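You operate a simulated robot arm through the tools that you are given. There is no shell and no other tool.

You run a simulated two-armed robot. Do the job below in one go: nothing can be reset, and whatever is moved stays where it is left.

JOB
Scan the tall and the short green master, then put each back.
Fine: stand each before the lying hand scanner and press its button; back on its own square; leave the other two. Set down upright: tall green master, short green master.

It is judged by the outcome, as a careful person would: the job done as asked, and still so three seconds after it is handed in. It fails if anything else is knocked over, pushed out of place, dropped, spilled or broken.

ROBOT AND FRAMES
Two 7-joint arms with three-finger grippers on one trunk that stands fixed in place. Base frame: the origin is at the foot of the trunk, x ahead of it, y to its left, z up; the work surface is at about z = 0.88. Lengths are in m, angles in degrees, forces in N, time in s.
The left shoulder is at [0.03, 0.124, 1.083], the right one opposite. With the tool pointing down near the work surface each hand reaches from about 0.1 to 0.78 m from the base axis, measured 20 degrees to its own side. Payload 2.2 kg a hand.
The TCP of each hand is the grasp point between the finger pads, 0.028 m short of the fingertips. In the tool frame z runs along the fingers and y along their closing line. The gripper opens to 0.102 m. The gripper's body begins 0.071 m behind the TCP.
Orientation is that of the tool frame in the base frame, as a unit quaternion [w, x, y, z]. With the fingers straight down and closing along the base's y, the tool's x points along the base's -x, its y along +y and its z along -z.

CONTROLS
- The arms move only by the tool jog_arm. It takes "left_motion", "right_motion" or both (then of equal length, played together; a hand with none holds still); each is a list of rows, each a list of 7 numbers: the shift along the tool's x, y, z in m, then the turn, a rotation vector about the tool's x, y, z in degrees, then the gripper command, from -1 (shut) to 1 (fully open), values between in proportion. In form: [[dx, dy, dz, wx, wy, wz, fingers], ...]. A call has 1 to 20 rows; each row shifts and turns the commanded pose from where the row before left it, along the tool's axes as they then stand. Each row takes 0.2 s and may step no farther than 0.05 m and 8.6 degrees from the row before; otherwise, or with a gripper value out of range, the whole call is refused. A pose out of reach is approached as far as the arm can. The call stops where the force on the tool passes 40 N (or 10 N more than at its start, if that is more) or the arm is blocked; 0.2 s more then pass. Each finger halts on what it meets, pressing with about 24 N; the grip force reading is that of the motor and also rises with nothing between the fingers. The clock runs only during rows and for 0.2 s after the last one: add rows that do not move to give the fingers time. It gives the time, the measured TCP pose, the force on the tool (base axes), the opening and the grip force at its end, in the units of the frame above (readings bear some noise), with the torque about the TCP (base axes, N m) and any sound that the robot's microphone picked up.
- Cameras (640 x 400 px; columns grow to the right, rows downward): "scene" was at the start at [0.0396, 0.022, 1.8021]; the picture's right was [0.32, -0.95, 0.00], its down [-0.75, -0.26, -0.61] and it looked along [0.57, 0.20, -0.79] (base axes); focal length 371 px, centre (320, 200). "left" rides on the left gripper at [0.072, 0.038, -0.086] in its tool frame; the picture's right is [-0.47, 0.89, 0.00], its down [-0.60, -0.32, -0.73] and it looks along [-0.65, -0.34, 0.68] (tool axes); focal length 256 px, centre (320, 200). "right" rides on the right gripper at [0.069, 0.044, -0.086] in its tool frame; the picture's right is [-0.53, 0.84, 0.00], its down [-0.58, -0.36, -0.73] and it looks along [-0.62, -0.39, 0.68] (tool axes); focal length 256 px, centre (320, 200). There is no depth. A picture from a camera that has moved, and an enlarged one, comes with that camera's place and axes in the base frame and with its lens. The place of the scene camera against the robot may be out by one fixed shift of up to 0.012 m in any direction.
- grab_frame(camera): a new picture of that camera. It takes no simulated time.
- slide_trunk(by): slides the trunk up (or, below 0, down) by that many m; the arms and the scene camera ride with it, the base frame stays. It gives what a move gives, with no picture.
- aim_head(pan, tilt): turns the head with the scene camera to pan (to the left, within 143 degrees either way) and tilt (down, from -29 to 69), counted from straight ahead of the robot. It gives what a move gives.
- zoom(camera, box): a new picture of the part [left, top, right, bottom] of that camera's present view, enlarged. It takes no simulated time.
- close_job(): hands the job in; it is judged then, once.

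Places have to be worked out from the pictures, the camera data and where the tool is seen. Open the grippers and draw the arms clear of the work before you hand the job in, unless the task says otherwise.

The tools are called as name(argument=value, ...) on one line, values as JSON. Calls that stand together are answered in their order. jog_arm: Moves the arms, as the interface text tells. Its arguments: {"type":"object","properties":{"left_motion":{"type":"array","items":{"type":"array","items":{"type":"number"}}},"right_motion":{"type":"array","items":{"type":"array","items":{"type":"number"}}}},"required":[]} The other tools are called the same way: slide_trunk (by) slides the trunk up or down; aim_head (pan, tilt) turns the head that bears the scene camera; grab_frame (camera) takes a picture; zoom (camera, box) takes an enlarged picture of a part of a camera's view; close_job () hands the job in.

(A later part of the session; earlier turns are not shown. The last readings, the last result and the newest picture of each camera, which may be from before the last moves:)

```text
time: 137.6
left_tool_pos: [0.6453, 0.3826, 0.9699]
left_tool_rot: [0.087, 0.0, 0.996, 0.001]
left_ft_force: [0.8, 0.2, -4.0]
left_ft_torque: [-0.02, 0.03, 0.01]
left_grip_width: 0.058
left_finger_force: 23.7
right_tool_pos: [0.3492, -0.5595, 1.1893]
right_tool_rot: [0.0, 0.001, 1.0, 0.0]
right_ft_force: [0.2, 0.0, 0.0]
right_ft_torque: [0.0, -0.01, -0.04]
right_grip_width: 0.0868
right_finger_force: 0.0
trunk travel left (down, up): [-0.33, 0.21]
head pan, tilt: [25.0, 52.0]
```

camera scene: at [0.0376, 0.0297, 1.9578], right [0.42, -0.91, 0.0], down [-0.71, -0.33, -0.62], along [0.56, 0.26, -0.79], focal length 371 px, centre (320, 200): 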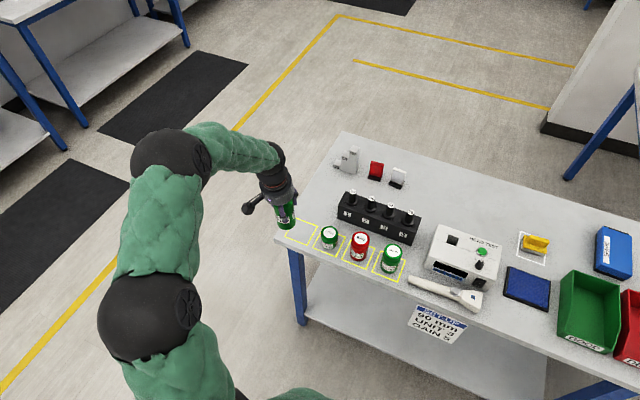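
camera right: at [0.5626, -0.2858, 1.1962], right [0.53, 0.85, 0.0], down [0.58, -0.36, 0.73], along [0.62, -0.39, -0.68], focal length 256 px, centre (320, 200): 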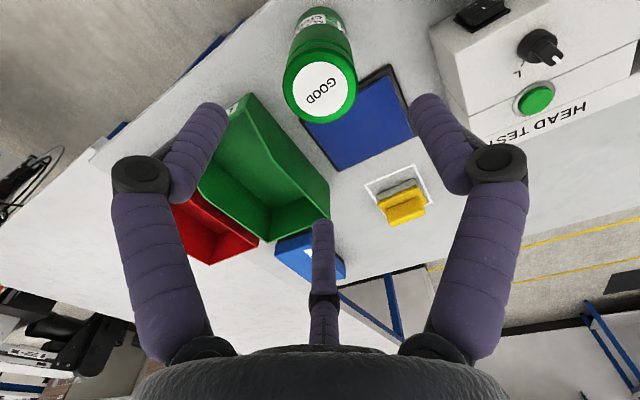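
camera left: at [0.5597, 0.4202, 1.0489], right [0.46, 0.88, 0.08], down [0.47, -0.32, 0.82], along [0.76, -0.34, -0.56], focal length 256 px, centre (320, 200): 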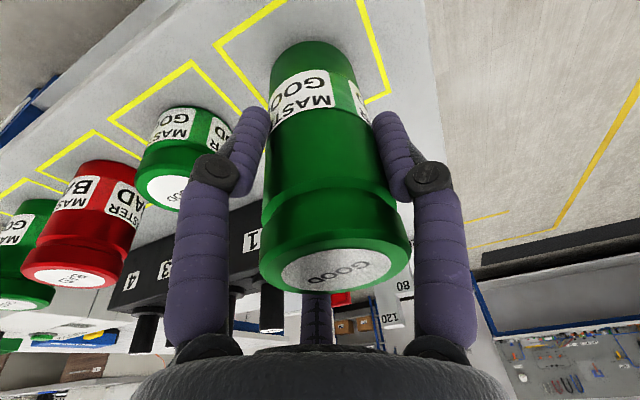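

jog_arm(left_motion=[[0.00018, 0, 0.001, 0, 0, 0, -1], [0.00018, 0, 0.001, 0, 0, 0, -1], [0, 0, 0, 0, 0, 0, -1]])

```text
time: 138.3
left_tool_pos: [0.6453, 0.3821, 0.9682]
left_tool_rot: [0.087, 0.0, 0.996, 0.0]
left_ft_force: [-0.7, -0.4, 4.0]
left_ft_torque: [0.11, 0.27, 0.03]
left_grip_width: 0.058
left_finger_force: 24.2
right_tool_pos: [0.3497, -0.5589, 1.19]
right_tool_rot: [0.0, 0.0, 1.0, 0.0]
right_ft_force: [-0.5, -0.2, -0.6]
right_ft_torque: [0.0, -0.01, -0.01]
right_grip_width: 0.0869
right_finger_force: 0.0
trunk travel left (down, up): [-0.33, 0.21]
head pan, tilt: [25.0, 52.0]
```

Contact is made. I release gradually.

jog_arm(left_motion=[[0, 0, 0, 0, 0, 0, 0.13], [0, 0, 0, 0, 0, 0, 0.17], [0, 0, 0, 0, 0, 0, 0.22], [0, 0, 0, 0, 0, 0, 0.3], [0, 0, 0, 0, 0, 0, 0.5], [0, 0, 0, 0, 0, 0, 0.7], [0, 0, 0, 0, 0, 0, 0.7]])

grab_frame(camera="left")

zoom(camera="scene", box=[230, 140, 350, 240])

```text
time: 139.9
left_tool_pos: [0.6454, 0.3829, 0.9673]
left_tool_rot: [0.086, 0.001, 0.996, 0.001]
left_ft_force: [0.6, -0.4, 0.8]
left_ft_torque: [0.01, -0.01, -0.01]
left_grip_width: 0.0866
left_finger_force: 0.1
right_tool_pos: [0.3496, -0.559, 1.19]
right_tool_rot: [0.0, 0.0, 1.0, 0.0]
right_ft_force: [0.4, 0.3, 0.2]
right_ft_torque: [0.01, 0.03, -0.01]
right_grip_width: 0.0866
right_finger_force: 0.1
trunk travel left (down, up): [-0.33, 0.21]
head pan, tilt: [25.0, 52.0]
```

```text
taken
camera left: at [0.5598, 0.4201, 1.0409], right [0.46, 0.88, 0.08], down [0.47, -0.32, 0.82], along [0.76, -0.34, -0.56], focal length 256 px, centre (320, 200)
```

left: 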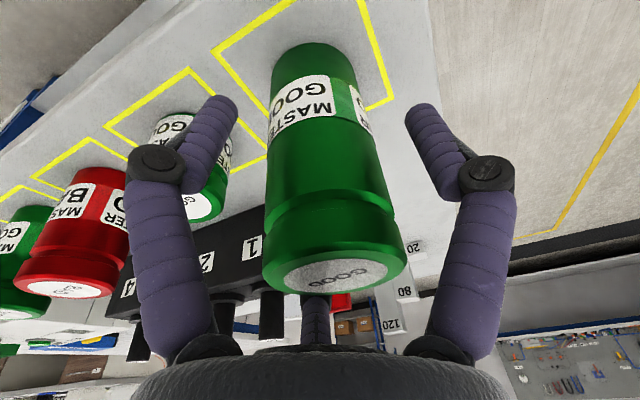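

```text
4.00 times, centred on (290, 190) of scene
camera zoom: at [0.0371, 0.0295, 1.8079], right [0.42, -0.91, 0.0], down [-0.71, -0.33, -0.62], along [0.56, 0.26, -0.79], focal length 1483 px, centre (440, 240)
```

zoom: 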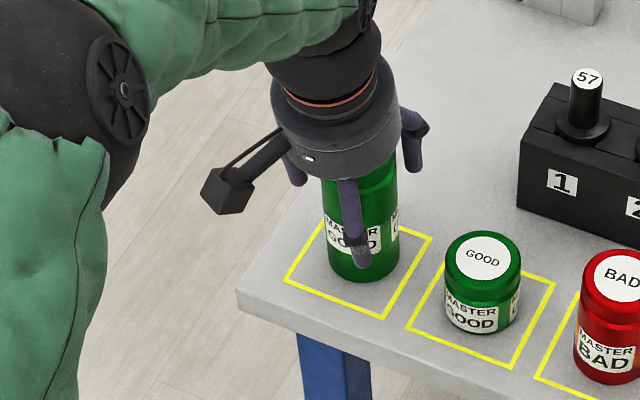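

The tall master is back on its square, upright. I rise with the trunk and move over toward the short green master to locate it.

slide_trunk(by=0.15)

jog_arm(left_motion=[[0.02, -0.026, 0, 0, 0, 0, 0.7], [0.02, -0.026, 0, 0, 0, 0, 0.7], [0, -0.026, 0, 0, 0, 0, 0.7], [0, -0.026, 0, 0, 0, 0, 0.7], [0, 0, 0, 0, 0, 0, 0.7]])

grab_frame(camera="left")

zoom(camera="scene", box=[250, 190, 370, 280])

```text
time: 141.7
left_tool_pos: [0.6457, 0.3821, 1.1175]
left_tool_rot: [0.087, 0.001, 0.996, 0.0]
left_ft_force: [-0.5, 0.4, -0.5]
left_ft_torque: [0.01, -0.01, -0.02]
left_grip_width: 0.0867
left_finger_force: 0.0
right_tool_pos: [0.3498, -0.5602, 1.3392]
right_tool_rot: [0.0, 0.001, 1.0, 0.0]
right_ft_force: [-0.3, -0.5, 0.4]
right_ft_torque: [0.02, 0.01, -0.02]
right_grip_width: 0.0867
right_finger_force: 0.0
trunk travel left (down, up): [-0.48, 0.06]
head pan, tilt: [25.0, 52.0]
```

```text
time: 142.9
left_tool_pos: [0.604, 0.2782, 1.1109]
left_tool_rot: [0.086, 0.0, 0.996, 0.001]
left_ft_force: [0.3, -0.3, 0.2]
left_ft_torque: [0.0, -0.01, 0.0]
left_grip_width: 0.0867
left_finger_force: 0.0
right_tool_pos: [0.3495, -0.5593, 1.3393]
right_tool_rot: [0.001, 0.001, 1.0, 0.0]
right_ft_force: [-0.3, 0.4, 0.5]
right_ft_torque: [-0.02, 0.03, 0.01]
right_grip_width: 0.0867
right_finger_force: 0.0
trunk travel left (down, up): [-0.48, 0.06]
head pan, tilt: [25.0, 52.0]
```

```text
taken
camera left: at [0.5183, 0.316, 1.1829], right [0.46, 0.89, 0.08], down [0.47, -0.32, 0.82], along [0.76, -0.34, -0.56], focal length 256 px, centre (320, 200)
```

left: 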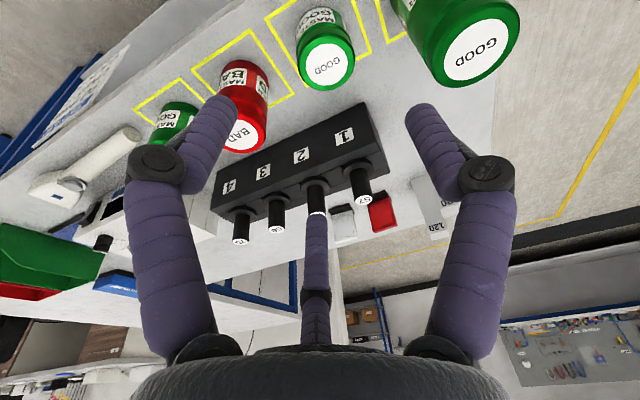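

```text
4.44 times, centred on (310, 235) of scene
camera zoom: at [0.0373, 0.0305, 1.9578], right [0.42, -0.91, 0.0], down [-0.71, -0.33, -0.62], along [0.56, 0.26, -0.79], focal length 1647 px, centre (364, 44)
```

zoom: 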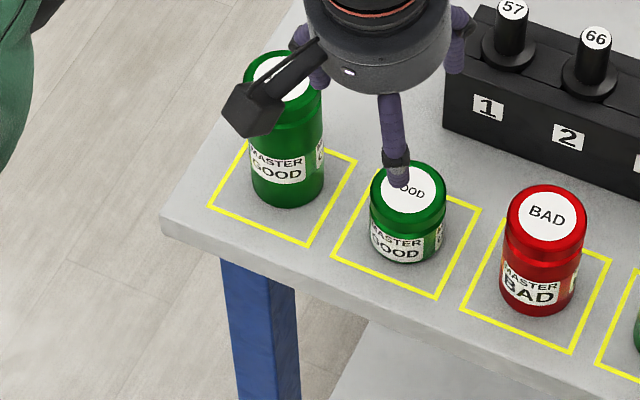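

The tall can sits well inside its square. The short can's axis is at about (0.6454, 0.2803). I centre over it with a narrower opening, because the tall can is close, and lower part way.

jog_arm(left_motion=[[-0.0204, 0.001, 0.0036, 0, 0, 0, 0.5], [-0.0204, 0.001, 0.0036, 0, 0, 0, 0.5], [0, 0, 0, 0, 0, 0, 0.5]])

slide_trunk(by=-0.1)

grab_frame(camera="left")

zoom(camera="scene", box=[250, 160, 370, 250])

```text
time: 143.7
left_tool_pos: [0.6463, 0.2793, 1.1106]
left_tool_rot: [0.087, 0.001, 0.996, 0.001]
left_ft_force: [0.2, 0.1, 0.5]
left_ft_torque: [0.0, -0.01, 0.02]
left_grip_width: 0.0763
left_finger_force: 0.2
right_tool_pos: [0.3485, -0.5604, 1.3397]
right_tool_rot: [0.0, 0.0, 1.0, 0.0]
right_ft_force: [-0.7, 0.3, -0.9]
right_ft_torque: [-0.02, -0.03, -0.01]
right_grip_width: 0.0866
right_finger_force: 0.0
trunk travel left (down, up): [-0.48, 0.06]
head pan, tilt: [25.0, 52.0]
```

```text
time: 145.0
left_tool_pos: [0.6453, 0.2799, 1.0105]
left_tool_rot: [0.086, 0.0, 0.996, 0.002]
left_ft_force: [-0.1, -0.1, 0.0]
left_ft_torque: [0.03, 0.0, -0.01]
left_grip_width: 0.0765
left_finger_force: 0.0
right_tool_pos: [0.3481, -0.5597, 1.2405]
right_tool_rot: [0.0, 0.001, 1.0, 0.0]
right_ft_force: [-0.4, 0.0, 1.0]
right_ft_torque: [-0.03, 0.02, 0.04]
right_grip_width: 0.0865
right_finger_force: 0.0
trunk travel left (down, up): [-0.38, 0.16]
head pan, tilt: [25.0, 52.0]
```

```text
taken
camera left: at [0.5605, 0.318, 1.0838], right [0.46, 0.88, 0.08], down [0.47, -0.32, 0.82], along [0.76, -0.34, -0.56], focal length 256 px, centre (320, 200)
```

left: 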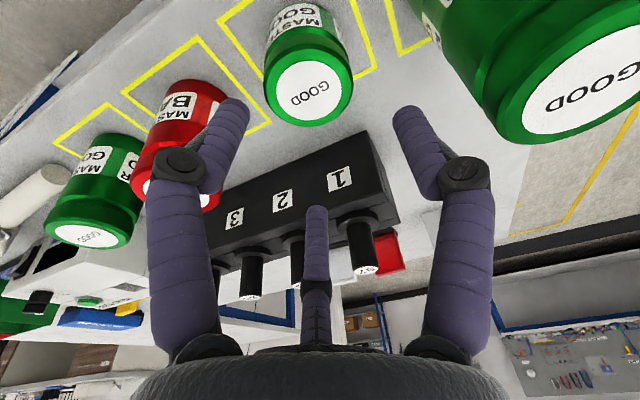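

```text
4.44 times, centred on (310, 205) of scene
camera zoom: at [0.0369, 0.0295, 1.858], right [0.42, -0.91, 0.0], down [-0.71, -0.33, -0.62], along [0.56, 0.26, -0.79], focal length 1647 px, centre (364, 178)
```

zoom: 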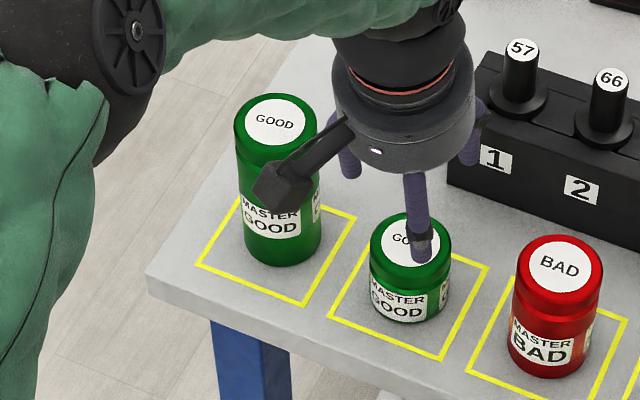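

It is aligned within 2 mm, and the tall can clears the hand by over 2 cm. I lower to z of about 0.926 and close gradually.

slide_trunk(by=-0.085)

grab_frame(camera="left")

zoom(camera="scene", box=[250, 130, 370, 220])

```text
time: 146.2
left_tool_pos: [0.6454, 0.2797, 0.9269]
left_tool_rot: [0.087, 0.001, 0.996, 0.002]
left_ft_force: [0.3, -0.1, 0.0]
left_ft_torque: [0.0, 0.04, 0.03]
left_grip_width: 0.0766
left_finger_force: 0.0
right_tool_pos: [0.3493, -0.5587, 1.1541]
right_tool_rot: [0.001, 0.001, 1.0, 0.0]
right_ft_force: [0.8, 0.3, -0.1]
right_ft_torque: [0.01, 0.0, 0.01]
right_grip_width: 0.0866
right_finger_force: 0.0
trunk travel left (down, up): [-0.295, 0.245]
head pan, tilt: [25.0, 52.0]
```

```text
taken
camera left: at [0.5605, 0.318, 0.9988], right [0.46, 0.88, 0.08], down [0.47, -0.32, 0.82], along [0.76, -0.34, -0.56], focal length 256 px, centre (320, 200)
```

left: 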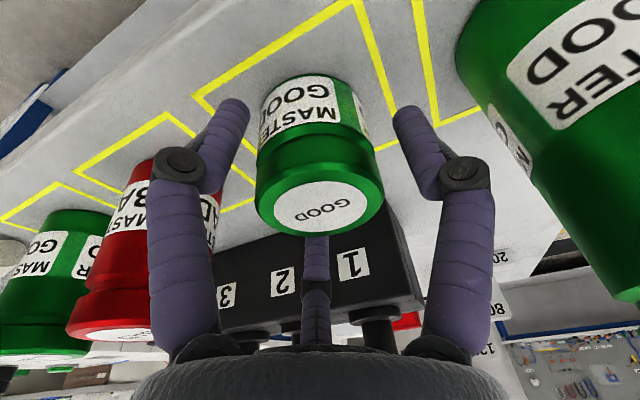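

```text
4.44 times, centred on (310, 175) of scene
camera zoom: at [0.0369, 0.0295, 1.773], right [0.42, -0.91, 0.0], down [-0.71, -0.33, -0.62], along [0.56, 0.26, -0.79], focal length 1647 px, centre (364, 311)
```

zoom: 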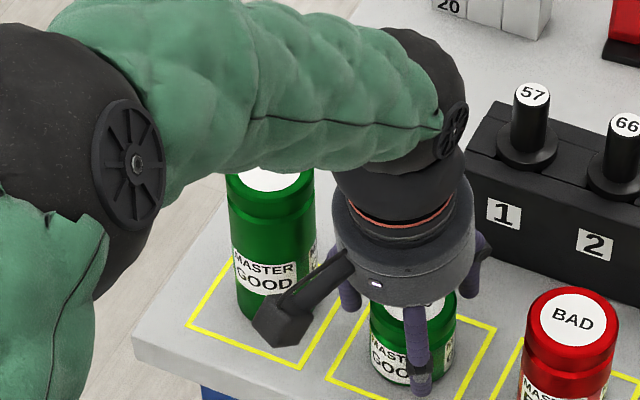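

It is in place. I close gradually.

jog_arm(left_motion=[[0, 0, 0, 0, 0, 0, 0.35], [0, 0, 0, 0, 0, 0, 0.22], [0, 0, 0, 0, 0, 0, 0.1], [0, 0, 0, 0, 0, 0, -1], [0, 0, 0, 0, 0, 0, -1], [0, 0, 0, 0, 0, 0, -1]])

grab_frame(camera="left")

```text
time: 147.6
left_tool_pos: [0.6453, 0.2793, 0.9244]
left_tool_rot: [0.087, 0.001, 0.996, 0.001]
left_ft_force: [-1.2, 0.2, 3.6]
left_ft_torque: [0.06, 0.13, 0.01]
left_grip_width: 0.0582
left_finger_force: 24.3
right_tool_pos: [0.3492, -0.5605, 1.1529]
right_tool_rot: [0.0, 0.0, 1.0, 0.0]
right_ft_force: [-0.5, -0.3, 0.2]
right_ft_torque: [0.02, -0.01, -0.02]
right_grip_width: 0.0867
right_finger_force: 0.1
trunk travel left (down, up): [-0.295, 0.245]
head pan, tilt: [25.0, 52.0]
```

```text
taken
camera left: at [0.5604, 0.3178, 0.9988], right [0.46, 0.88, 0.08], down [0.47, -0.32, 0.82], along [0.76, -0.34, -0.56], focal length 256 px, centre (320, 200)
```

left: 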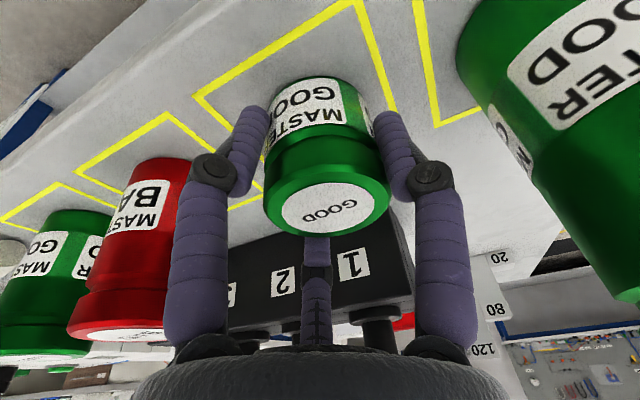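

The short master is gripped. I lift it with the trunk, carry it over to about (0.57, -0.12), and there turn the hand -30° in yaw, so that no finger will point at the scanner later.

slide_trunk(by=0.185)

jog_arm(left_motion=[[0.0074, -0.04, -0.0013, 0, 0, 0, -1], [0.0074, -0.04, -0.0013, 0, 0, 0, -1], [0.0074, -0.04, -0.0013, 0, 0, 0, -1], [0.0074, -0.04, -0.0013, 0, 0, 0, -1], [0.0074, -0.04, -0.0013, 0, 0, 0, -1], [0.0074, -0.04, -0.0013, 0, 0, 0, -1], [0.0074, -0.04, -0.0013, 0, 0, 0, -1], [0.0074, -0.04, -0.0013, 0, 0, 0, -1], [0.0074, -0.04, -0.0013, 0, 0, 0, -1], [0.0074, -0.04, -0.0013, 0, 0, 0, -1], [0, 0, 0, 1.3, 0, 7.39, -1], [0, 0, 0, 1.3, 0, 7.39, -1], [0, 0, 0, 1.3, 0, 7.39, -1], [0, 0, 0, 1.3, 0, 7.39, -1], [0, 0, 0, 0, 0, 0, -1]])

grab_frame(camera="left")

aim_head(pan=-5, tilt=50)

grab_frame(camera="scene")

```text
time: 149.7
left_tool_pos: [0.6451, 0.2806, 1.1092]
left_tool_rot: [0.087, 0.001, 0.996, 0.001]
left_ft_force: [-0.6, -0.3, -2.4]
left_ft_torque: [0.01, 0.02, 0.0]
left_grip_width: 0.0584
left_finger_force: 24.0
right_tool_pos: [0.3499, -0.5609, 1.3404]
right_tool_rot: [0.0, 0.0, 1.0, 0.001]
right_ft_force: [0.2, 1.1, 0.1]
right_ft_torque: [0.04, -0.01, -0.01]
right_grip_width: 0.0867
right_finger_force: 0.0
trunk travel left (down, up): [-0.48, 0.06]
head pan, tilt: [25.0, 52.0]
```

```text
time: 152.9
left_tool_pos: [0.5701, -0.1208, 1.1102]
left_tool_rot: [0.083, 0.259, 0.962, -0.021]
left_ft_force: [0.5, 0.3, -2.6]
left_ft_torque: [0.02, 0.01, 0.04]
left_grip_width: 0.0578
left_finger_force: 24.5
right_tool_pos: [0.3494, -0.5599, 1.3387]
right_tool_rot: [0.0, 0.0, 1.0, 0.0]
right_ft_force: [-0.1, -0.7, -0.6]
right_ft_torque: [-0.01, -0.02, 0.01]
right_grip_width: 0.0865
right_finger_force: 0.2
trunk travel left (down, up): [-0.48, 0.06]
head pan, tilt: [25.0, 52.0]
```

```text
taken
camera left: at [0.5159, -0.0445, 1.182], right [0.84, 0.54, 0.08], down [0.25, -0.51, 0.82], along [0.48, -0.67, -0.56], focal length 256 px, centre (320, 200)
```

left: 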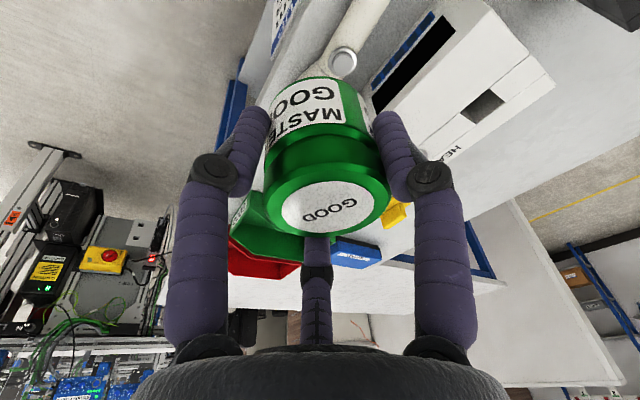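

```text
time: 153.8
left_tool_pos: [0.5704, -0.1201, 1.109]
left_tool_rot: [0.083, 0.259, 0.962, -0.022]
left_ft_force: [0.3, -0.7, -1.9]
left_ft_torque: [0.01, -0.02, 0.02]
left_grip_width: 0.0577
left_finger_force: 23.8
right_tool_pos: [0.3484, -0.5594, 1.3389]
right_tool_rot: [0.0, 0.0, 1.0, 0.0]
right_ft_force: [0.4, 0.1, 0.2]
right_ft_torque: [0.0, 0.02, 0.03]
right_grip_width: 0.0864
right_finger_force: 0.0
trunk travel left (down, up): [-0.48, 0.06]
head pan, tilt: [-5.0, 50.0]
```

```text
taken
camera scene: at [0.046, -0.0092, 1.9605], right [-0.09, -1.0, 0.0], down [-0.76, 0.07, -0.64], along [0.64, -0.06, -0.77], focal length 371 px, centre (320, 200)
```

scene: 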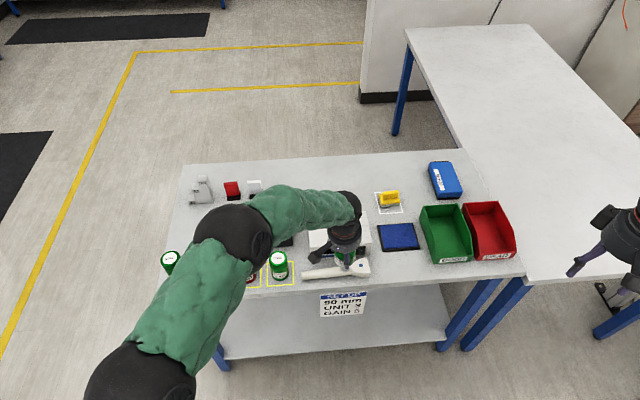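

All is steady. I continue to the hand-over spot at about (0.617, -0.273) in small steps.

jog_arm(left_motion=[[-0.0187, -0.018, 0.0033, 0, 0, 0, -1], [-0.0187, -0.018, 0.0033, 0, 0, 0, -1], [-0.0187, -0.018, 0.0033, 0, 0, 0, -1], [-0.0187, -0.018, 0.0033, 0, 0, 0, -1], [-0.0187, -0.018, 0.0033, 0, 0, 0, -1], [-0.0113, -0.0099, 0.002, 0, 0, 0, -1], [-0.0105, -0.009, 0.0018, 0, 0, 0, -1], [0, 0, 0, 0, 0, 0, -1]])

grab_frame(camera="left")

```text
time: 155.6
left_tool_pos: [0.6175, -0.2723, 1.1106]
left_tool_rot: [0.083, 0.259, 0.962, -0.023]
left_ft_force: [-0.1, -0.3, -3.1]
left_ft_torque: [-0.03, -0.02, -0.01]
left_grip_width: 0.0577
left_finger_force: 24.1
right_tool_pos: [0.3485, -0.5584, 1.3397]
right_tool_rot: [0.001, 0.0, 1.0, 0.0]
right_ft_force: [-0.2, 0.1, 0.0]
right_ft_torque: [-0.02, -0.01, 0.01]
right_grip_width: 0.0867
right_finger_force: 0.1
trunk travel left (down, up): [-0.48, 0.06]
head pan, tilt: [-5.0, 50.0]
```

```text
taken
camera left: at [0.5633, -0.1972, 1.1829], right [0.84, 0.54, 0.08], down [0.25, -0.51, 0.82], along [0.48, -0.67, -0.56], focal length 256 px, centre (320, 200)
```

left: 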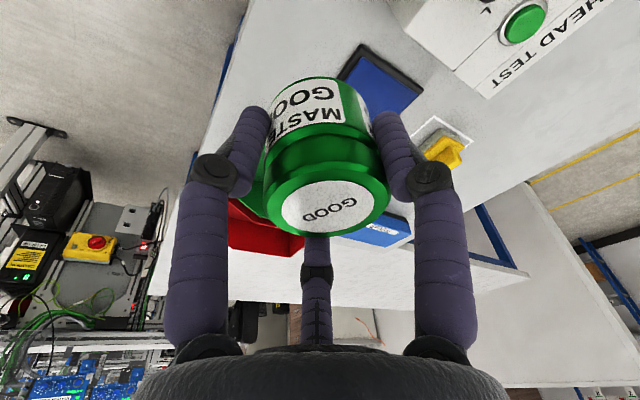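

There are no reach flags, and the hand's camera box will clear the scanner. I lower with the trunk to about 6 mm above the table.

slide_trunk(by=-0.178)

zoom(camera="scene", box=[310, 120, 470, 240])

grab_frame(camera="left")

```text
time: 157.6
left_tool_pos: [0.6177, -0.2723, 0.9326]
left_tool_rot: [0.083, 0.259, 0.962, -0.022]
left_ft_force: [0.0, 0.4, -3.7]
left_ft_torque: [0.0, -0.01, 0.0]
left_grip_width: 0.0577
left_finger_force: 23.8
right_tool_pos: [0.3496, -0.5595, 1.161]
right_tool_rot: [0.0, -0.001, 1.0, -0.001]
right_ft_force: [-0.4, 0.4, 0.8]
right_ft_torque: [0.03, 0.0, 0.04]
right_grip_width: 0.0867
right_finger_force: 0.0
trunk travel left (down, up): [-0.302, 0.238]
head pan, tilt: [-5.0, 50.0]
```

```text
3.33 times, centred on (390, 180) of scene
camera zoom: at [0.0458, -0.0092, 1.7827], right [-0.09, -1.0, 0.0], down [-0.76, 0.07, -0.64], along [0.64, -0.06, -0.77], focal length 1236 px, centre (87, 267)
```

zoom: 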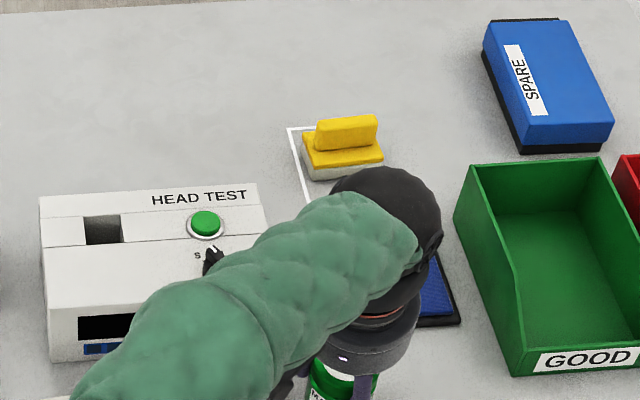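

```text
taken
camera left: at [0.5633, -0.1974, 1.005], right [0.84, 0.54, 0.08], down [0.25, -0.51, 0.82], along [0.48, -0.67, -0.56], focal length 256 px, centre (320, 200)
```

left: 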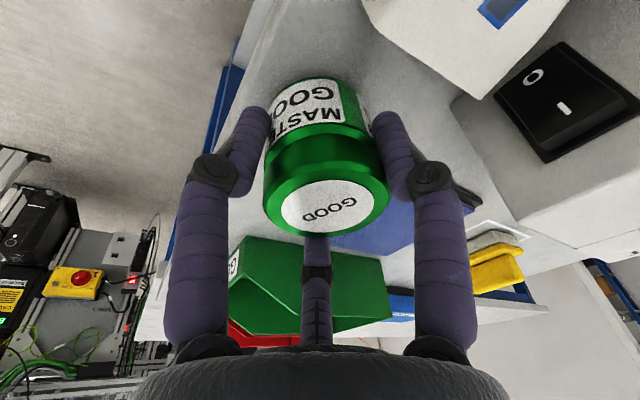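

It is clear of the scanner. I lower to contact in small steps.

jog_arm(left_motion=[[0.00035, 0, 0.00197, 0, 0, 0, -1], [0.00035, 0, 0.00197, 0, 0, 0, -1], [0, 0, 0, 0, 0, 0, -1]])

jog_arm(left_motion=[[0.00018, 0, 0.001, 0, 0, 0, -1], [0.00018, 0, 0.001, 0, 0, 0, -1], [0, 0, 0, 0, 0, 0, -1]])

```text
time: 158.4
left_tool_pos: [0.6175, -0.2732, 0.927]
left_tool_rot: [0.083, 0.258, 0.962, -0.021]
left_ft_force: [0.4, 0.3, -2.5]
left_ft_torque: [-0.01, 0.01, -0.03]
left_grip_width: 0.0574
left_finger_force: 23.8
right_tool_pos: [0.3492, -0.5588, 1.1611]
right_tool_rot: [0.0, 0.0, 1.0, 0.0]
right_ft_force: [-0.6, 0.7, -0.4]
right_ft_torque: [0.01, 0.02, 0.01]
right_grip_width: 0.0865
right_finger_force: 0.1
trunk travel left (down, up): [-0.302, 0.238]
head pan, tilt: [-5.0, 50.0]
```

```text
time: 159.2
left_tool_pos: [0.6178, -0.2734, 0.9279]
left_tool_rot: [0.086, 0.258, 0.962, -0.021]
left_ft_force: [-1.9, 0.3, 7.3]
left_ft_torque: [0.24, 0.28, 0.09]
left_grip_width: 0.0574
left_finger_force: 24.1
right_tool_pos: [0.3492, -0.5592, 1.1615]
right_tool_rot: [0.001, 0.0, 1.0, 0.0]
right_ft_force: [-0.2, 0.5, 0.3]
right_ft_torque: [-0.03, 0.03, 0.02]
right_grip_width: 0.0868
right_finger_force: 0.1
trunk travel left (down, up): [-0.302, 0.238]
head pan, tilt: [-5.0, 50.0]
```

Contact is made (+10 N). I release gradually, opening only to 0.072, and rise with the trunk.

jog_arm(left_motion=[[0, 0, 0, 0, 0, 0, 0.12], [0, 0, 0, 0, 0, 0, 0.16], [0, 0, 0, 0, 0, 0, 0.2], [0, 0, 0, 0, 0, 0, 0.28], [0, 0, 0, 0, 0, 0, 0.42], [0, 0, 0, 0, 0, 0, 0.42]])

grab_frame(camera="left")

slide_trunk(by=0.16)

grab_frame(camera="left")

```text
time: 160.6
left_tool_pos: [0.6173, -0.2739, 0.9244]
left_tool_rot: [0.084, 0.259, 0.962, -0.022]
left_ft_force: [-1.6, 0.4, -0.3]
left_ft_torque: [0.02, 0.01, 0.02]
left_grip_width: 0.0724
left_finger_force: 0.0
right_tool_pos: [0.3473, -0.5597, 1.1605]
right_tool_rot: [0.001, 0.0, 1.0, 0.0]
right_ft_force: [0.2, 0.0, -0.9]
right_ft_torque: [-0.02, 0.01, 0.0]
right_grip_width: 0.0864
right_finger_force: 0.0
trunk travel left (down, up): [-0.302, 0.238]
head pan, tilt: [-5.0, 50.0]
```

```text
taken
camera left: at [0.5631, -0.1976, 0.9982], right [0.84, 0.54, 0.08], down [0.25, -0.51, 0.82], along [0.48, -0.67, -0.56], focal length 256 px, centre (320, 200)
```

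left: 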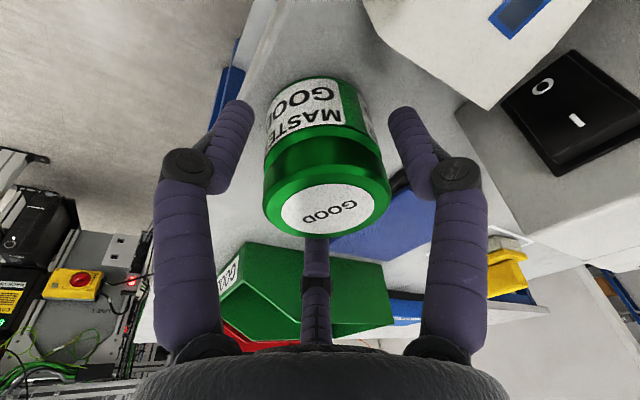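

```text
time: 162.4
left_tool_pos: [0.6179, -0.2734, 1.0837]
left_tool_rot: [0.084, 0.258, 0.962, -0.021]
left_ft_force: [-0.6, -0.1, -0.4]
left_ft_torque: [-0.02, 0.0, -0.06]
left_grip_width: 0.0722
left_finger_force: 0.0
right_tool_pos: [0.3485, -0.5602, 1.3206]
right_tool_rot: [0.0, 0.0, 1.0, 0.0]
right_ft_force: [0.7, -1.3, -0.3]
right_ft_torque: [0.01, 0.0, 0.01]
right_grip_width: 0.0867
right_finger_force: 0.1
trunk travel left (down, up): [-0.462, 0.078]
head pan, tilt: [-5.0, 50.0]
```

```text
taken
camera left: at [0.5631, -0.1976, 1.1577], right [0.84, 0.54, 0.08], down [0.25, -0.51, 0.82], along [0.48, -0.67, -0.56], focal length 256 px, centre (320, 200)
```

left: 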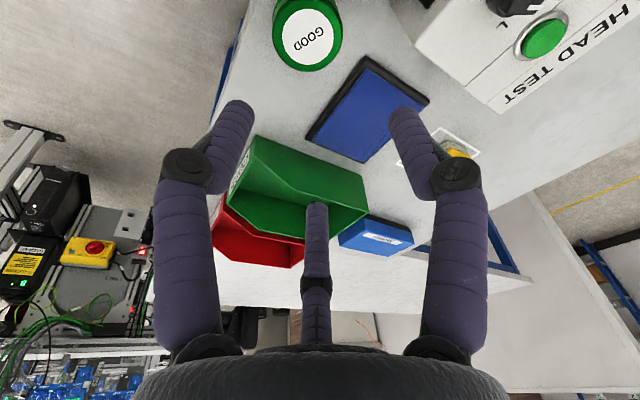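

The short master stands free at the hand-over spot. I retreat the left arm along the same path to its own side.

jog_arm(left_motion=[[0.0105, 0.009, -0.0018, 0, 0, 0, 0.5], [0.0113, 0.0099, -0.002, 0, 0, 0, 0.5], [0.0187, 0.018, -0.0033, 0, 0, 0, 0.5], [0.0187, 0.018, -0.0033, 0, 0, 0, 0.5], [0.0187, 0.018, -0.0033, 0, 0, 0, 0.5], [0.0187, 0.018, -0.0033, 0, 0, 0, 0.5], [0.0187, 0.018, -0.0033, 0, 0, 0, 0.5], [0.0299, 0.0286, -0.0053, 0, 0, 0, 0.5], [0.0299, 0.0286, -0.0053, 0, 0, 0, 0.5], [0.0299, 0.0286, -0.0053, 0, 0, 0, 0.5], [0.0299, 0.0286, -0.0053, 0, 0, 0, 0.5], [0.0299, 0.0286, -0.0053, 0, 0, 0, 0.5], [0.0299, 0.0286, -0.0053, 0, 0, 0, 0.5], [0.0299, 0.0286, -0.0053, 0, 0, 0, 0.5], [0.0299, 0.0286, -0.0053, 0, 0, 0, 0.5], [0.0299, 0.0286, -0.0053, 0, 0, 0, 0.5], [0, 0, 0, 0, 0, 0, 0.5]])

grab_frame(camera="scene")

```text
time: 166.0
left_tool_pos: [0.4631, 0.2398, 1.0885]
left_tool_rot: [0.084, 0.259, 0.962, -0.021]
left_ft_force: [-0.3, -0.9, -0.6]
left_ft_torque: [0.01, 0.01, 0.0]
left_grip_width: 0.0766
left_finger_force: 0.1
right_tool_pos: [0.3484, -0.5607, 1.3201]
right_tool_rot: [0.0, 0.0, 1.0, 0.0]
right_ft_force: [0.0, -0.3, 0.2]
right_ft_torque: [-0.01, 0.0, -0.02]
right_grip_width: 0.0868
right_finger_force: 0.1
trunk travel left (down, up): [-0.462, 0.078]
head pan, tilt: [-5.0, 50.0]
```

```text
taken
camera scene: at [0.0461, -0.0103, 1.9425], right [-0.09, -1.0, 0.0], down [-0.76, 0.07, -0.64], along [0.64, -0.06, -0.77], focal length 371 px, centre (320, 200)
```

scene: 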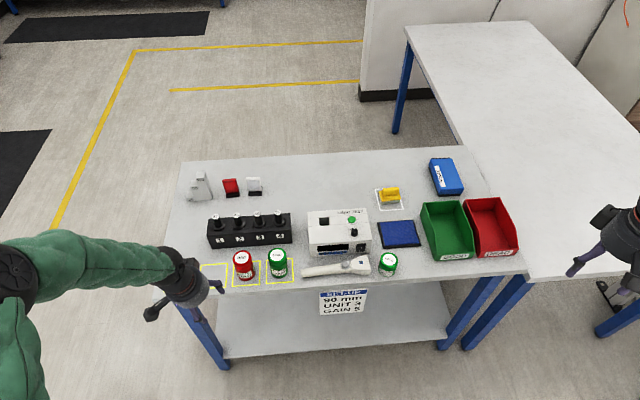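

Now the right arm: I bring it above the short master at a safe height.

jog_arm(right_motion=[[-0.0265, 0.0282, 0.02, 0, 0, 0, 0.6], [-0.0265, 0.0282, 0.02, 0, 0, 0, 0.6], [-0.0265, 0.0282, 0.02, 0, 0, 0, 0.6], [-0.0265, 0.0282, 0.02, 0, 0, 0, 0.6], [-0.0265, 0.0282, 0.02, 0, 0, 0, 0.6], [-0.0265, 0.0282, 0.02, 0, 0, 0, 0.6], [-0.0265, 0.0282, 0.02, 0, 0, 0, 0.6], [-0.0265, 0.0282, 0.02, 0, 0, 0, 0.6], [-0.0265, 0.0282, 0.02, 0, 0, 0, 0.6], [-0.0265, 0.0282, 0.02, 0, 0, 0, 0.6], [0, 0, 0.03, 0, 0, 0, 0.6], [0, 0, 0.03, 0, 0, 0, 0.6], [0, 0, 0, 0, 0, 0, 0.6]])

grab_frame(camera="right")

grab_frame(camera="scene")

```text
time: 168.8
left_tool_pos: [0.4631, 0.2409, 1.0878]
left_tool_rot: [0.083, 0.259, 0.962, -0.022]
left_ft_force: [0.6, -0.8, 0.4]
left_ft_torque: [-0.04, -0.01, -0.01]
left_grip_width: 0.0765
left_finger_force: 0.0
right_tool_pos: [0.6123, -0.2777, 1.0608]
right_tool_rot: [-0.001, 0.0, 1.0, -0.001]
right_ft_force: [0.0, 0.1, 0.0]
right_ft_torque: [-0.03, -0.02, 0.02]
right_grip_width: 0.0817
right_finger_force: 0.1
trunk travel left (down, up): [-0.462, 0.078]
head pan, tilt: [-5.0, 50.0]
```

```text
taken
camera right: at [0.5445, -0.2333, 1.1464], right [0.54, 0.84, 0.0], down [0.58, -0.36, 0.73], along [0.62, -0.39, -0.68], focal length 256 px, centre (320, 200)
```

right: 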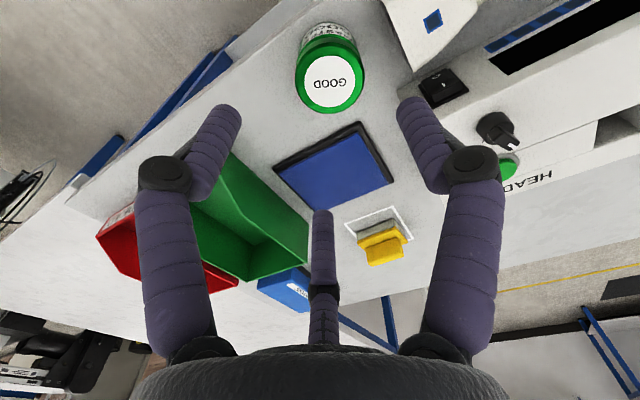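

```text
taken
camera scene: at [0.0451, -0.0087, 1.9426], right [-0.09, -1.0, 0.0], down [-0.76, 0.07, -0.64], along [0.64, -0.06, -0.77], focal length 371 px, centre (320, 200)
```

scene: 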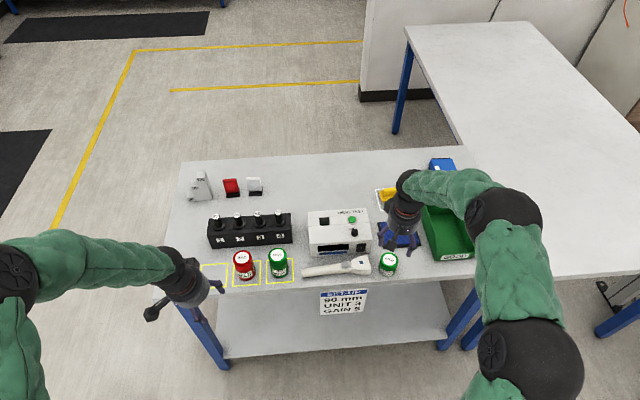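

The can is at about (0.6193, -0.2707). I correct, then descend part way and check.

jog_arm(right_motion=[[-0.007, 0.007, 0.01, 0, 0, 0, 0.5], [0, 0, 0.035, 0, 0, 0, 0.5], [0, 0, 0.035, 0, 0, 0, 0.5], [0, 0, 0, 0, 0, 0, 0.5]])

grab_frame(camera="right")

```text
time: 169.8
left_tool_pos: [0.4623, 0.2411, 1.089]
left_tool_rot: [0.084, 0.259, 0.962, -0.022]
left_ft_force: [0.5, -0.3, 1.2]
left_ft_torque: [0.02, -0.03, 0.05]
left_grip_width: 0.0764
left_finger_force: 0.0
right_tool_pos: [0.6216, -0.2697, 0.9818]
right_tool_rot: [0.0, 0.0, 1.0, 0.0]
right_ft_force: [0.3, -0.7, 0.2]
right_ft_torque: [0.0, -0.03, 0.01]
right_grip_width: 0.0766
right_finger_force: 0.0
trunk travel left (down, up): [-0.462, 0.078]
head pan, tilt: [-5.0, 50.0]
```

```text
taken
camera right: at [0.5526, -0.2266, 1.0685], right [0.54, 0.84, 0.0], down [0.58, -0.36, 0.73], along [0.62, -0.39, -0.68], focal length 256 px, centre (320, 200)
```

right: 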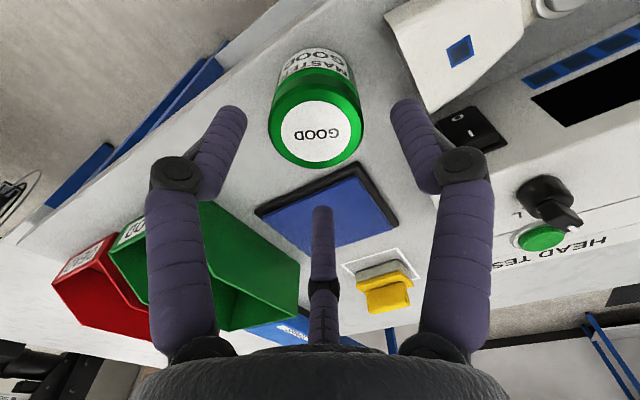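

It is centred within 3 mm. The thumb points toward the scanner, so I narrow the opening to 0.068, correct, go down to z of about 0.932, and close.

jog_arm(right_motion=[[0.0022, -0.0012, 0, 0, 0, 0, 0.34], [0, 0, 0, 0, 0, 0, 0.34], [0, 0, 0.02, 0, 0, 0, 0.34], [0, 0, 0.015, 0, 0, 0, 0.34], [0, 0, 0.014, 0, 0, 0, 0.34], [0, 0, 0, 0, 0, 0, 0.34]])

grab_frame(camera="right")

```text
time: 171.2
left_tool_pos: [0.4639, 0.2408, 1.0875]
left_tool_rot: [0.084, 0.259, 0.962, -0.022]
left_ft_force: [-0.4, 0.1, -0.4]
left_ft_torque: [0.03, -0.03, 0.01]
left_grip_width: 0.0764
left_finger_force: 0.0
right_tool_pos: [0.6182, -0.2717, 0.9306]
right_tool_rot: [0.0, 0.0, 1.0, 0.0]
right_ft_force: [-0.4, 0.4, 0.4]
right_ft_torque: [0.01, 0.02, 0.01]
right_grip_width: 0.0683
right_finger_force: 0.1
trunk travel left (down, up): [-0.462, 0.078]
head pan, tilt: [-5.0, 50.0]
```

```text
taken
camera right: at [0.5497, -0.2281, 1.0172], right [0.53, 0.84, 0.0], down [0.58, -0.36, 0.73], along [0.62, -0.39, -0.68], focal length 256 px, centre (320, 200)
```

right: 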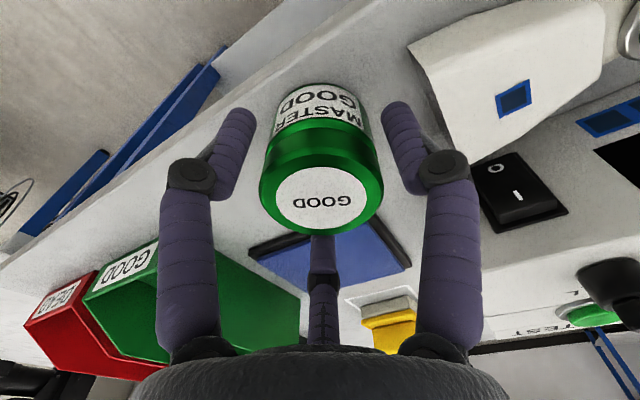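

There is no contact with anything. I close on the short can.

jog_arm(right_motion=[[0, 0, 0, 0, 0, 0, 0.2], [0, 0, 0, 0, 0, 0, 0.08], [0, 0, 0, 0, 0, 0, -1], [0, 0, 0, 0, 0, 0, -1], [0, 0, 0, 0, 0, 0, -1]])

jog_arm(right_motion=[[0, 0, -0.006, 0, 0, 0, -1], [0, 0, -0.006, 0, 0, 0, -1], [0, 0, 0, 0, 0, 0, -1]])

grab_frame(camera="right")

```text
time: 172.4
left_tool_pos: [0.463, 0.2406, 1.0872]
left_tool_rot: [0.084, 0.258, 0.962, -0.021]
left_ft_force: [-0.1, -0.6, 0.3]
left_ft_torque: [0.0, 0.02, 0.02]
left_grip_width: 0.0765
left_finger_force: 0.0
right_tool_pos: [0.6193, -0.2714, 0.931]
right_tool_rot: [-0.001, 0.0, 1.0, 0.0]
right_ft_force: [1.6, 0.4, 1.5]
right_ft_torque: [0.03, -0.05, 0.03]
right_grip_width: 0.0551
right_finger_force: 24.4
trunk travel left (down, up): [-0.462, 0.078]
head pan, tilt: [-5.0, 50.0]
```

```text
time: 173.2
left_tool_pos: [0.4624, 0.2403, 1.0871]
left_tool_rot: [0.083, 0.259, 0.962, -0.021]
left_ft_force: [0.2, 0.1, 0.5]
left_ft_torque: [-0.03, 0.01, 0.0]
left_grip_width: 0.0766
left_finger_force: 0.1
right_tool_pos: [0.6182, -0.2726, 0.9419]
right_tool_rot: [-0.001, 0.0, 1.0, -0.001]
right_ft_force: [-0.5, 0.9, -3.0]
right_ft_torque: [-0.01, 0.0, -0.03]
right_grip_width: 0.0548
right_finger_force: 24.1
trunk travel left (down, up): [-0.462, 0.078]
head pan, tilt: [-5.0, 50.0]
```

```text
taken
camera right: at [0.5503, -0.2284, 1.0287], right [0.53, 0.84, 0.0], down [0.58, -0.37, 0.73], along [0.62, -0.39, -0.68], focal length 256 px, centre (320, 200)
```

right: 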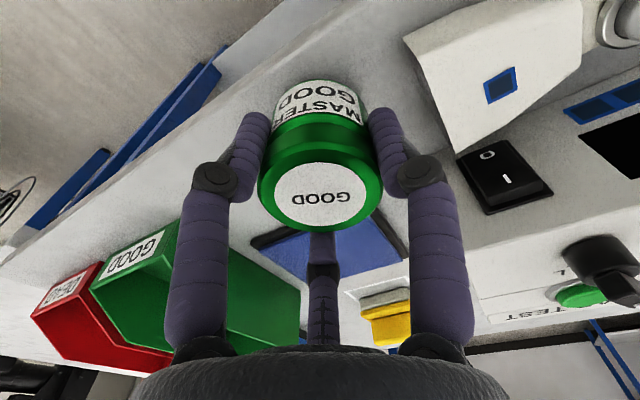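

I move it to the scan spot (0.632, -0.330) and lower it.

jog_arm(right_motion=[[-0.0034, -0.0145, 0, 0, 0, 0, -1], [-0.0034, -0.0145, 0, 0, 0, 0, -1], [-0.0034, -0.0145, 0, 0, 0, 0, -1], [-0.0034, -0.0145, 0, 0, 0, 0, -1], [0, 0, 0.005, 0, 0, 0, -1], [0, 0, 0.003, 0, 0, 0, -1], [0, 0, 0.002, 0, 0, 0, -1], [0, 0, 0, 0, 0, 0, -1]])

jog_arm(right_motion=[[0, 0, 0.001, 0, 0, 0, -1], [0, 0, 0.001, 0, 0, 0, -1], [0, 0, 0, 0, 0, 0, -1]])

```text
time: 175.0
left_tool_pos: [0.4638, 0.2408, 1.0881]
left_tool_rot: [0.084, 0.258, 0.962, -0.022]
left_ft_force: [0.2, -0.2, 0.0]
left_ft_torque: [-0.03, 0.05, 0.01]
left_grip_width: 0.0766
left_finger_force: 0.1
right_tool_pos: [0.6327, -0.3293, 0.9342]
right_tool_rot: [0.0, 0.0, 1.0, 0.0]
right_ft_force: [-0.7, 0.1, -3.1]
right_ft_torque: [0.0, -0.01, 0.01]
right_grip_width: 0.0546
right_finger_force: 24.0
trunk travel left (down, up): [-0.462, 0.078]
head pan, tilt: [-5.0, 50.0]
```

```text
time: 175.8
left_tool_pos: [0.4639, 0.2406, 1.0876]
left_tool_rot: [0.083, 0.259, 0.962, -0.021]
left_ft_force: [-0.3, -0.2, -0.1]
left_ft_torque: [0.0, 0.03, -0.02]
left_grip_width: 0.0766
left_finger_force: 0.1
right_tool_pos: [0.6328, -0.3302, 0.9308]
right_tool_rot: [0.0, 0.0, 1.0, 0.0]
right_ft_force: [0.1, -0.2, -2.5]
right_ft_torque: [0.03, 0.01, -0.02]
right_grip_width: 0.0547
right_finger_force: 24.1
trunk travel left (down, up): [-0.462, 0.078]
head pan, tilt: [-5.0, 50.0]
```

jog_arm(right_motion=[[0, 0, 0.001, 0, 0, 0, -1], [0, 0, 0.0005, 0, 0, 0, -1], [0, 0, 0, 0, 0, 0, -1]])

```text
time: 176.6
left_tool_pos: [0.4625, 0.2399, 1.0886]
left_tool_rot: [0.083, 0.259, 0.962, -0.022]
left_ft_force: [-0.7, -0.6, 0.1]
left_ft_torque: [0.0, -0.03, -0.02]
left_grip_width: 0.0766
left_finger_force: 0.0
right_tool_pos: [0.6335, -0.3305, 0.9309]
right_tool_rot: [-0.001, 0.002, 1.0, -0.001]
right_ft_force: [-1.6, 1.0, 2.6]
right_ft_torque: [0.05, 0.16, 0.01]
right_grip_width: 0.055
right_finger_force: 24.2
trunk travel left (down, up): [-0.462, 0.078]
head pan, tilt: [-5.0, 50.0]
```

Contact is made. I release, rise, and move over to the button.

jog_arm(right_motion=[[0, 0, 0, 0, 0, 0, 0.07], [0, 0, 0, 0, 0, 0, 0.12], [0, 0, 0, 0, 0, 0, 0.2], [0, 0, 0, 0, 0, 0, 0.4], [0, 0, 0, 0, 0, 0, 0.6], [0, 0, -0.03, 0, 0, 0, 0.6], [0, 0, -0.04, 0, 0, 0, 0.6], [0, 0, -0.04, 0, 0, 0, 0.6], [0, 0, -0.03, 0, 0, 0, 0.6], [0.0015, 0.0388, 0, 0, 0, 0, -1], [0.0015, 0.0388, 0, 0, 0, 0, -1], [0.0015, 0.0388, 0, 0, 0, 0, -1], [0.0015, 0.0388, 0, 0, 0, 0, -1], [0.0015, 0.0388, 0, 0, 0, 0, -1], [0, 0, 0.04, 0, 0, 0, -1], [0, 0, 0.035, 0, 0, 0, -1], [0, 0, 0, 0, 0, 0, -1]])

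zoom(camera="right", box=[240, 60, 400, 190])

zoom(camera="scene", box=[290, 200, 450, 300])

```text
time: 180.2
left_tool_pos: [0.4641, 0.2405, 1.0877]
left_tool_rot: [0.084, 0.259, 0.962, -0.022]
left_ft_force: [0.8, 0.0, 0.4]
left_ft_torque: [0.01, -0.01, -0.04]
left_grip_width: 0.0765
left_finger_force: 0.0
right_tool_pos: [0.6254, -0.1356, 0.9968]
right_tool_rot: [0.0, 0.0, 1.0, -0.001]
right_ft_force: [0.0, -0.3, 0.1]
right_ft_torque: [0.0, -0.04, -0.01]
right_grip_width: 0.0021
right_finger_force: 23.8
trunk travel left (down, up): [-0.462, 0.078]
head pan, tilt: [-5.0, 50.0]
```

```text
3.08 times, centred on (320, 125) of right
camera zoom: at [0.5568, -0.0923, 1.084], right [0.53, 0.84, 0.0], down [0.58, -0.36, 0.73], along [0.62, -0.39, -0.68], focal length 788 px, centre (320, 431)
```

zoom: 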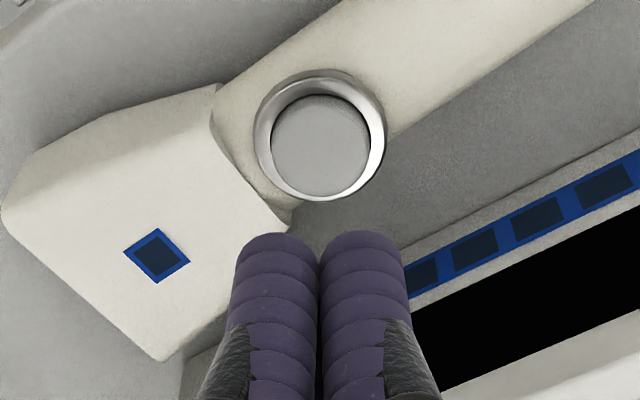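

```text
4.00 times, centred on (370, 250) of scene
camera zoom: at [0.0451, -0.0089, 1.9426], right [-0.09, -1.0, 0.0], down [-0.76, 0.07, -0.64], along [0.64, -0.06, -0.77], focal length 1483 px, centre (120, 0)
```

zoom: 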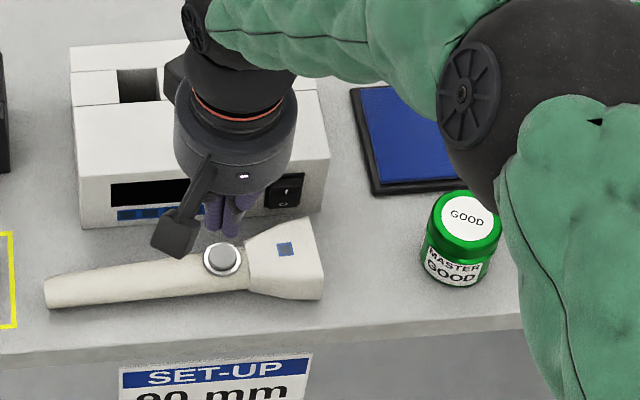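

The alignment is the same as before. I press the button slowly.

jog_arm(right_motion=[[0, 0, 0.016, 0, 0, 0, -1], [0, 0, 0.016, 0, 0, 0, -1], [0, 0, 0.01, 0, 0, 0, -1], [0, 0, 0.004, 0, 0, 0, -1], [0, 0, 0.002, 0, 0, 0, -1], [0, 0, 0.002, 0, 0, 0, -1], [0, 0, 0.002, 0, 0, 0, -1], [0, 0, 0.002, 0, 0, 0, -1]])

zoom(camera="scene", box=[310, 210, 450, 290])

```text
time: 182.0
left_tool_pos: [0.4638, 0.24, 1.0888]
left_tool_rot: [0.083, 0.259, 0.962, -0.02]
left_ft_force: [-0.7, -0.8, 0.5]
left_ft_torque: [0.03, 0.0, -0.01]
left_grip_width: 0.0762
left_finger_force: 0.0
right_tool_pos: [0.6252, -0.1362, 0.9427]
right_tool_rot: [0.0, 0.001, 1.0, 0.0]
right_ft_force: [-0.3, 0.0, 3.7]
right_ft_torque: [-0.02, 0.01, 0.01]
right_grip_width: 0.0021
right_finger_force: 23.5
trunk travel left (down, up): [-0.462, 0.078]
head pan, tilt: [-5.0, 50.0]
heard: click
```

```text
4.57 times, centred on (380, 250) of scene
camera zoom: at [0.0453, -0.0088, 1.9426], right [-0.09, -1.0, 0.0], down [-0.76, 0.07, -0.64], along [0.64, -0.06, -0.77], focal length 1694 px, centre (46, -29)
```

zoom: 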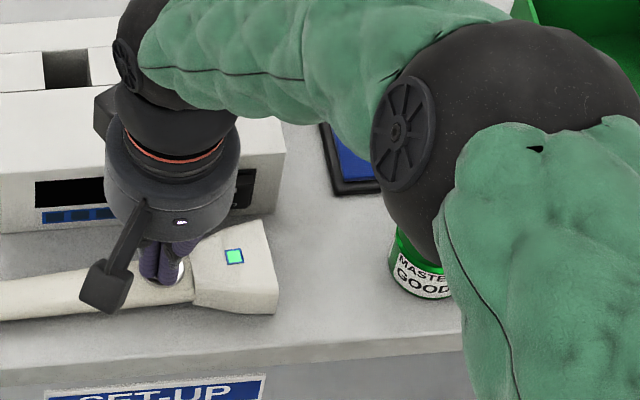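

The light is green again, so the short master is scanned. I release the button and go back to grasp the can.

jog_arm(right_motion=[[0, 0, -0.004, 0, 0, 0, -1], [0, 0, -0.03, 0, 0, 0, -1], [0, 0, -0.045, 0, 0, 0, -1], [0, 0, -0.045, 0, 0, 0, -1], [-0.0015, -0.0388, 0, 0, 0, 0, 0.6], [-0.0015, -0.0388, 0, 0, 0, 0, 0.6], [-0.0015, -0.0388, 0, 0, 0, 0, 0.6], [-0.0015, -0.0388, 0, 0, 0, 0, 0.6], [-0.0015, -0.0388, 0, 0, 0, 0, 0.6], [0, 0, 0, 0, 0, 0, 0.6]])

grab_frame(camera="right")

```text
time: 184.2
left_tool_pos: [0.4627, 0.2415, 1.0885]
left_tool_rot: [0.084, 0.258, 0.962, -0.022]
left_ft_force: [0.0, 0.2, 0.7]
left_ft_torque: [-0.03, 0.01, 0.02]
left_grip_width: 0.0766
left_finger_force: 0.1
right_tool_pos: [0.6317, -0.3305, 1.0675]
right_tool_rot: [0.0, 0.0, 1.0, 0.0]
right_ft_force: [-0.5, -0.1, -0.4]
right_ft_torque: [-0.01, 0.0, -0.02]
right_grip_width: 0.0816
right_finger_force: 0.1
trunk travel left (down, up): [-0.462, 0.078]
head pan, tilt: [-5.0, 50.0]
```

```text
taken
camera right: at [0.5641, -0.2869, 1.1539], right [0.53, 0.85, 0.0], down [0.58, -0.36, 0.73], along [0.62, -0.39, -0.68], focal length 256 px, centre (320, 200)
```

right: 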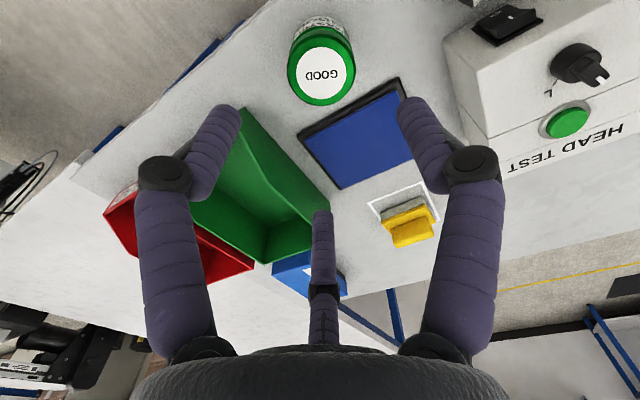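

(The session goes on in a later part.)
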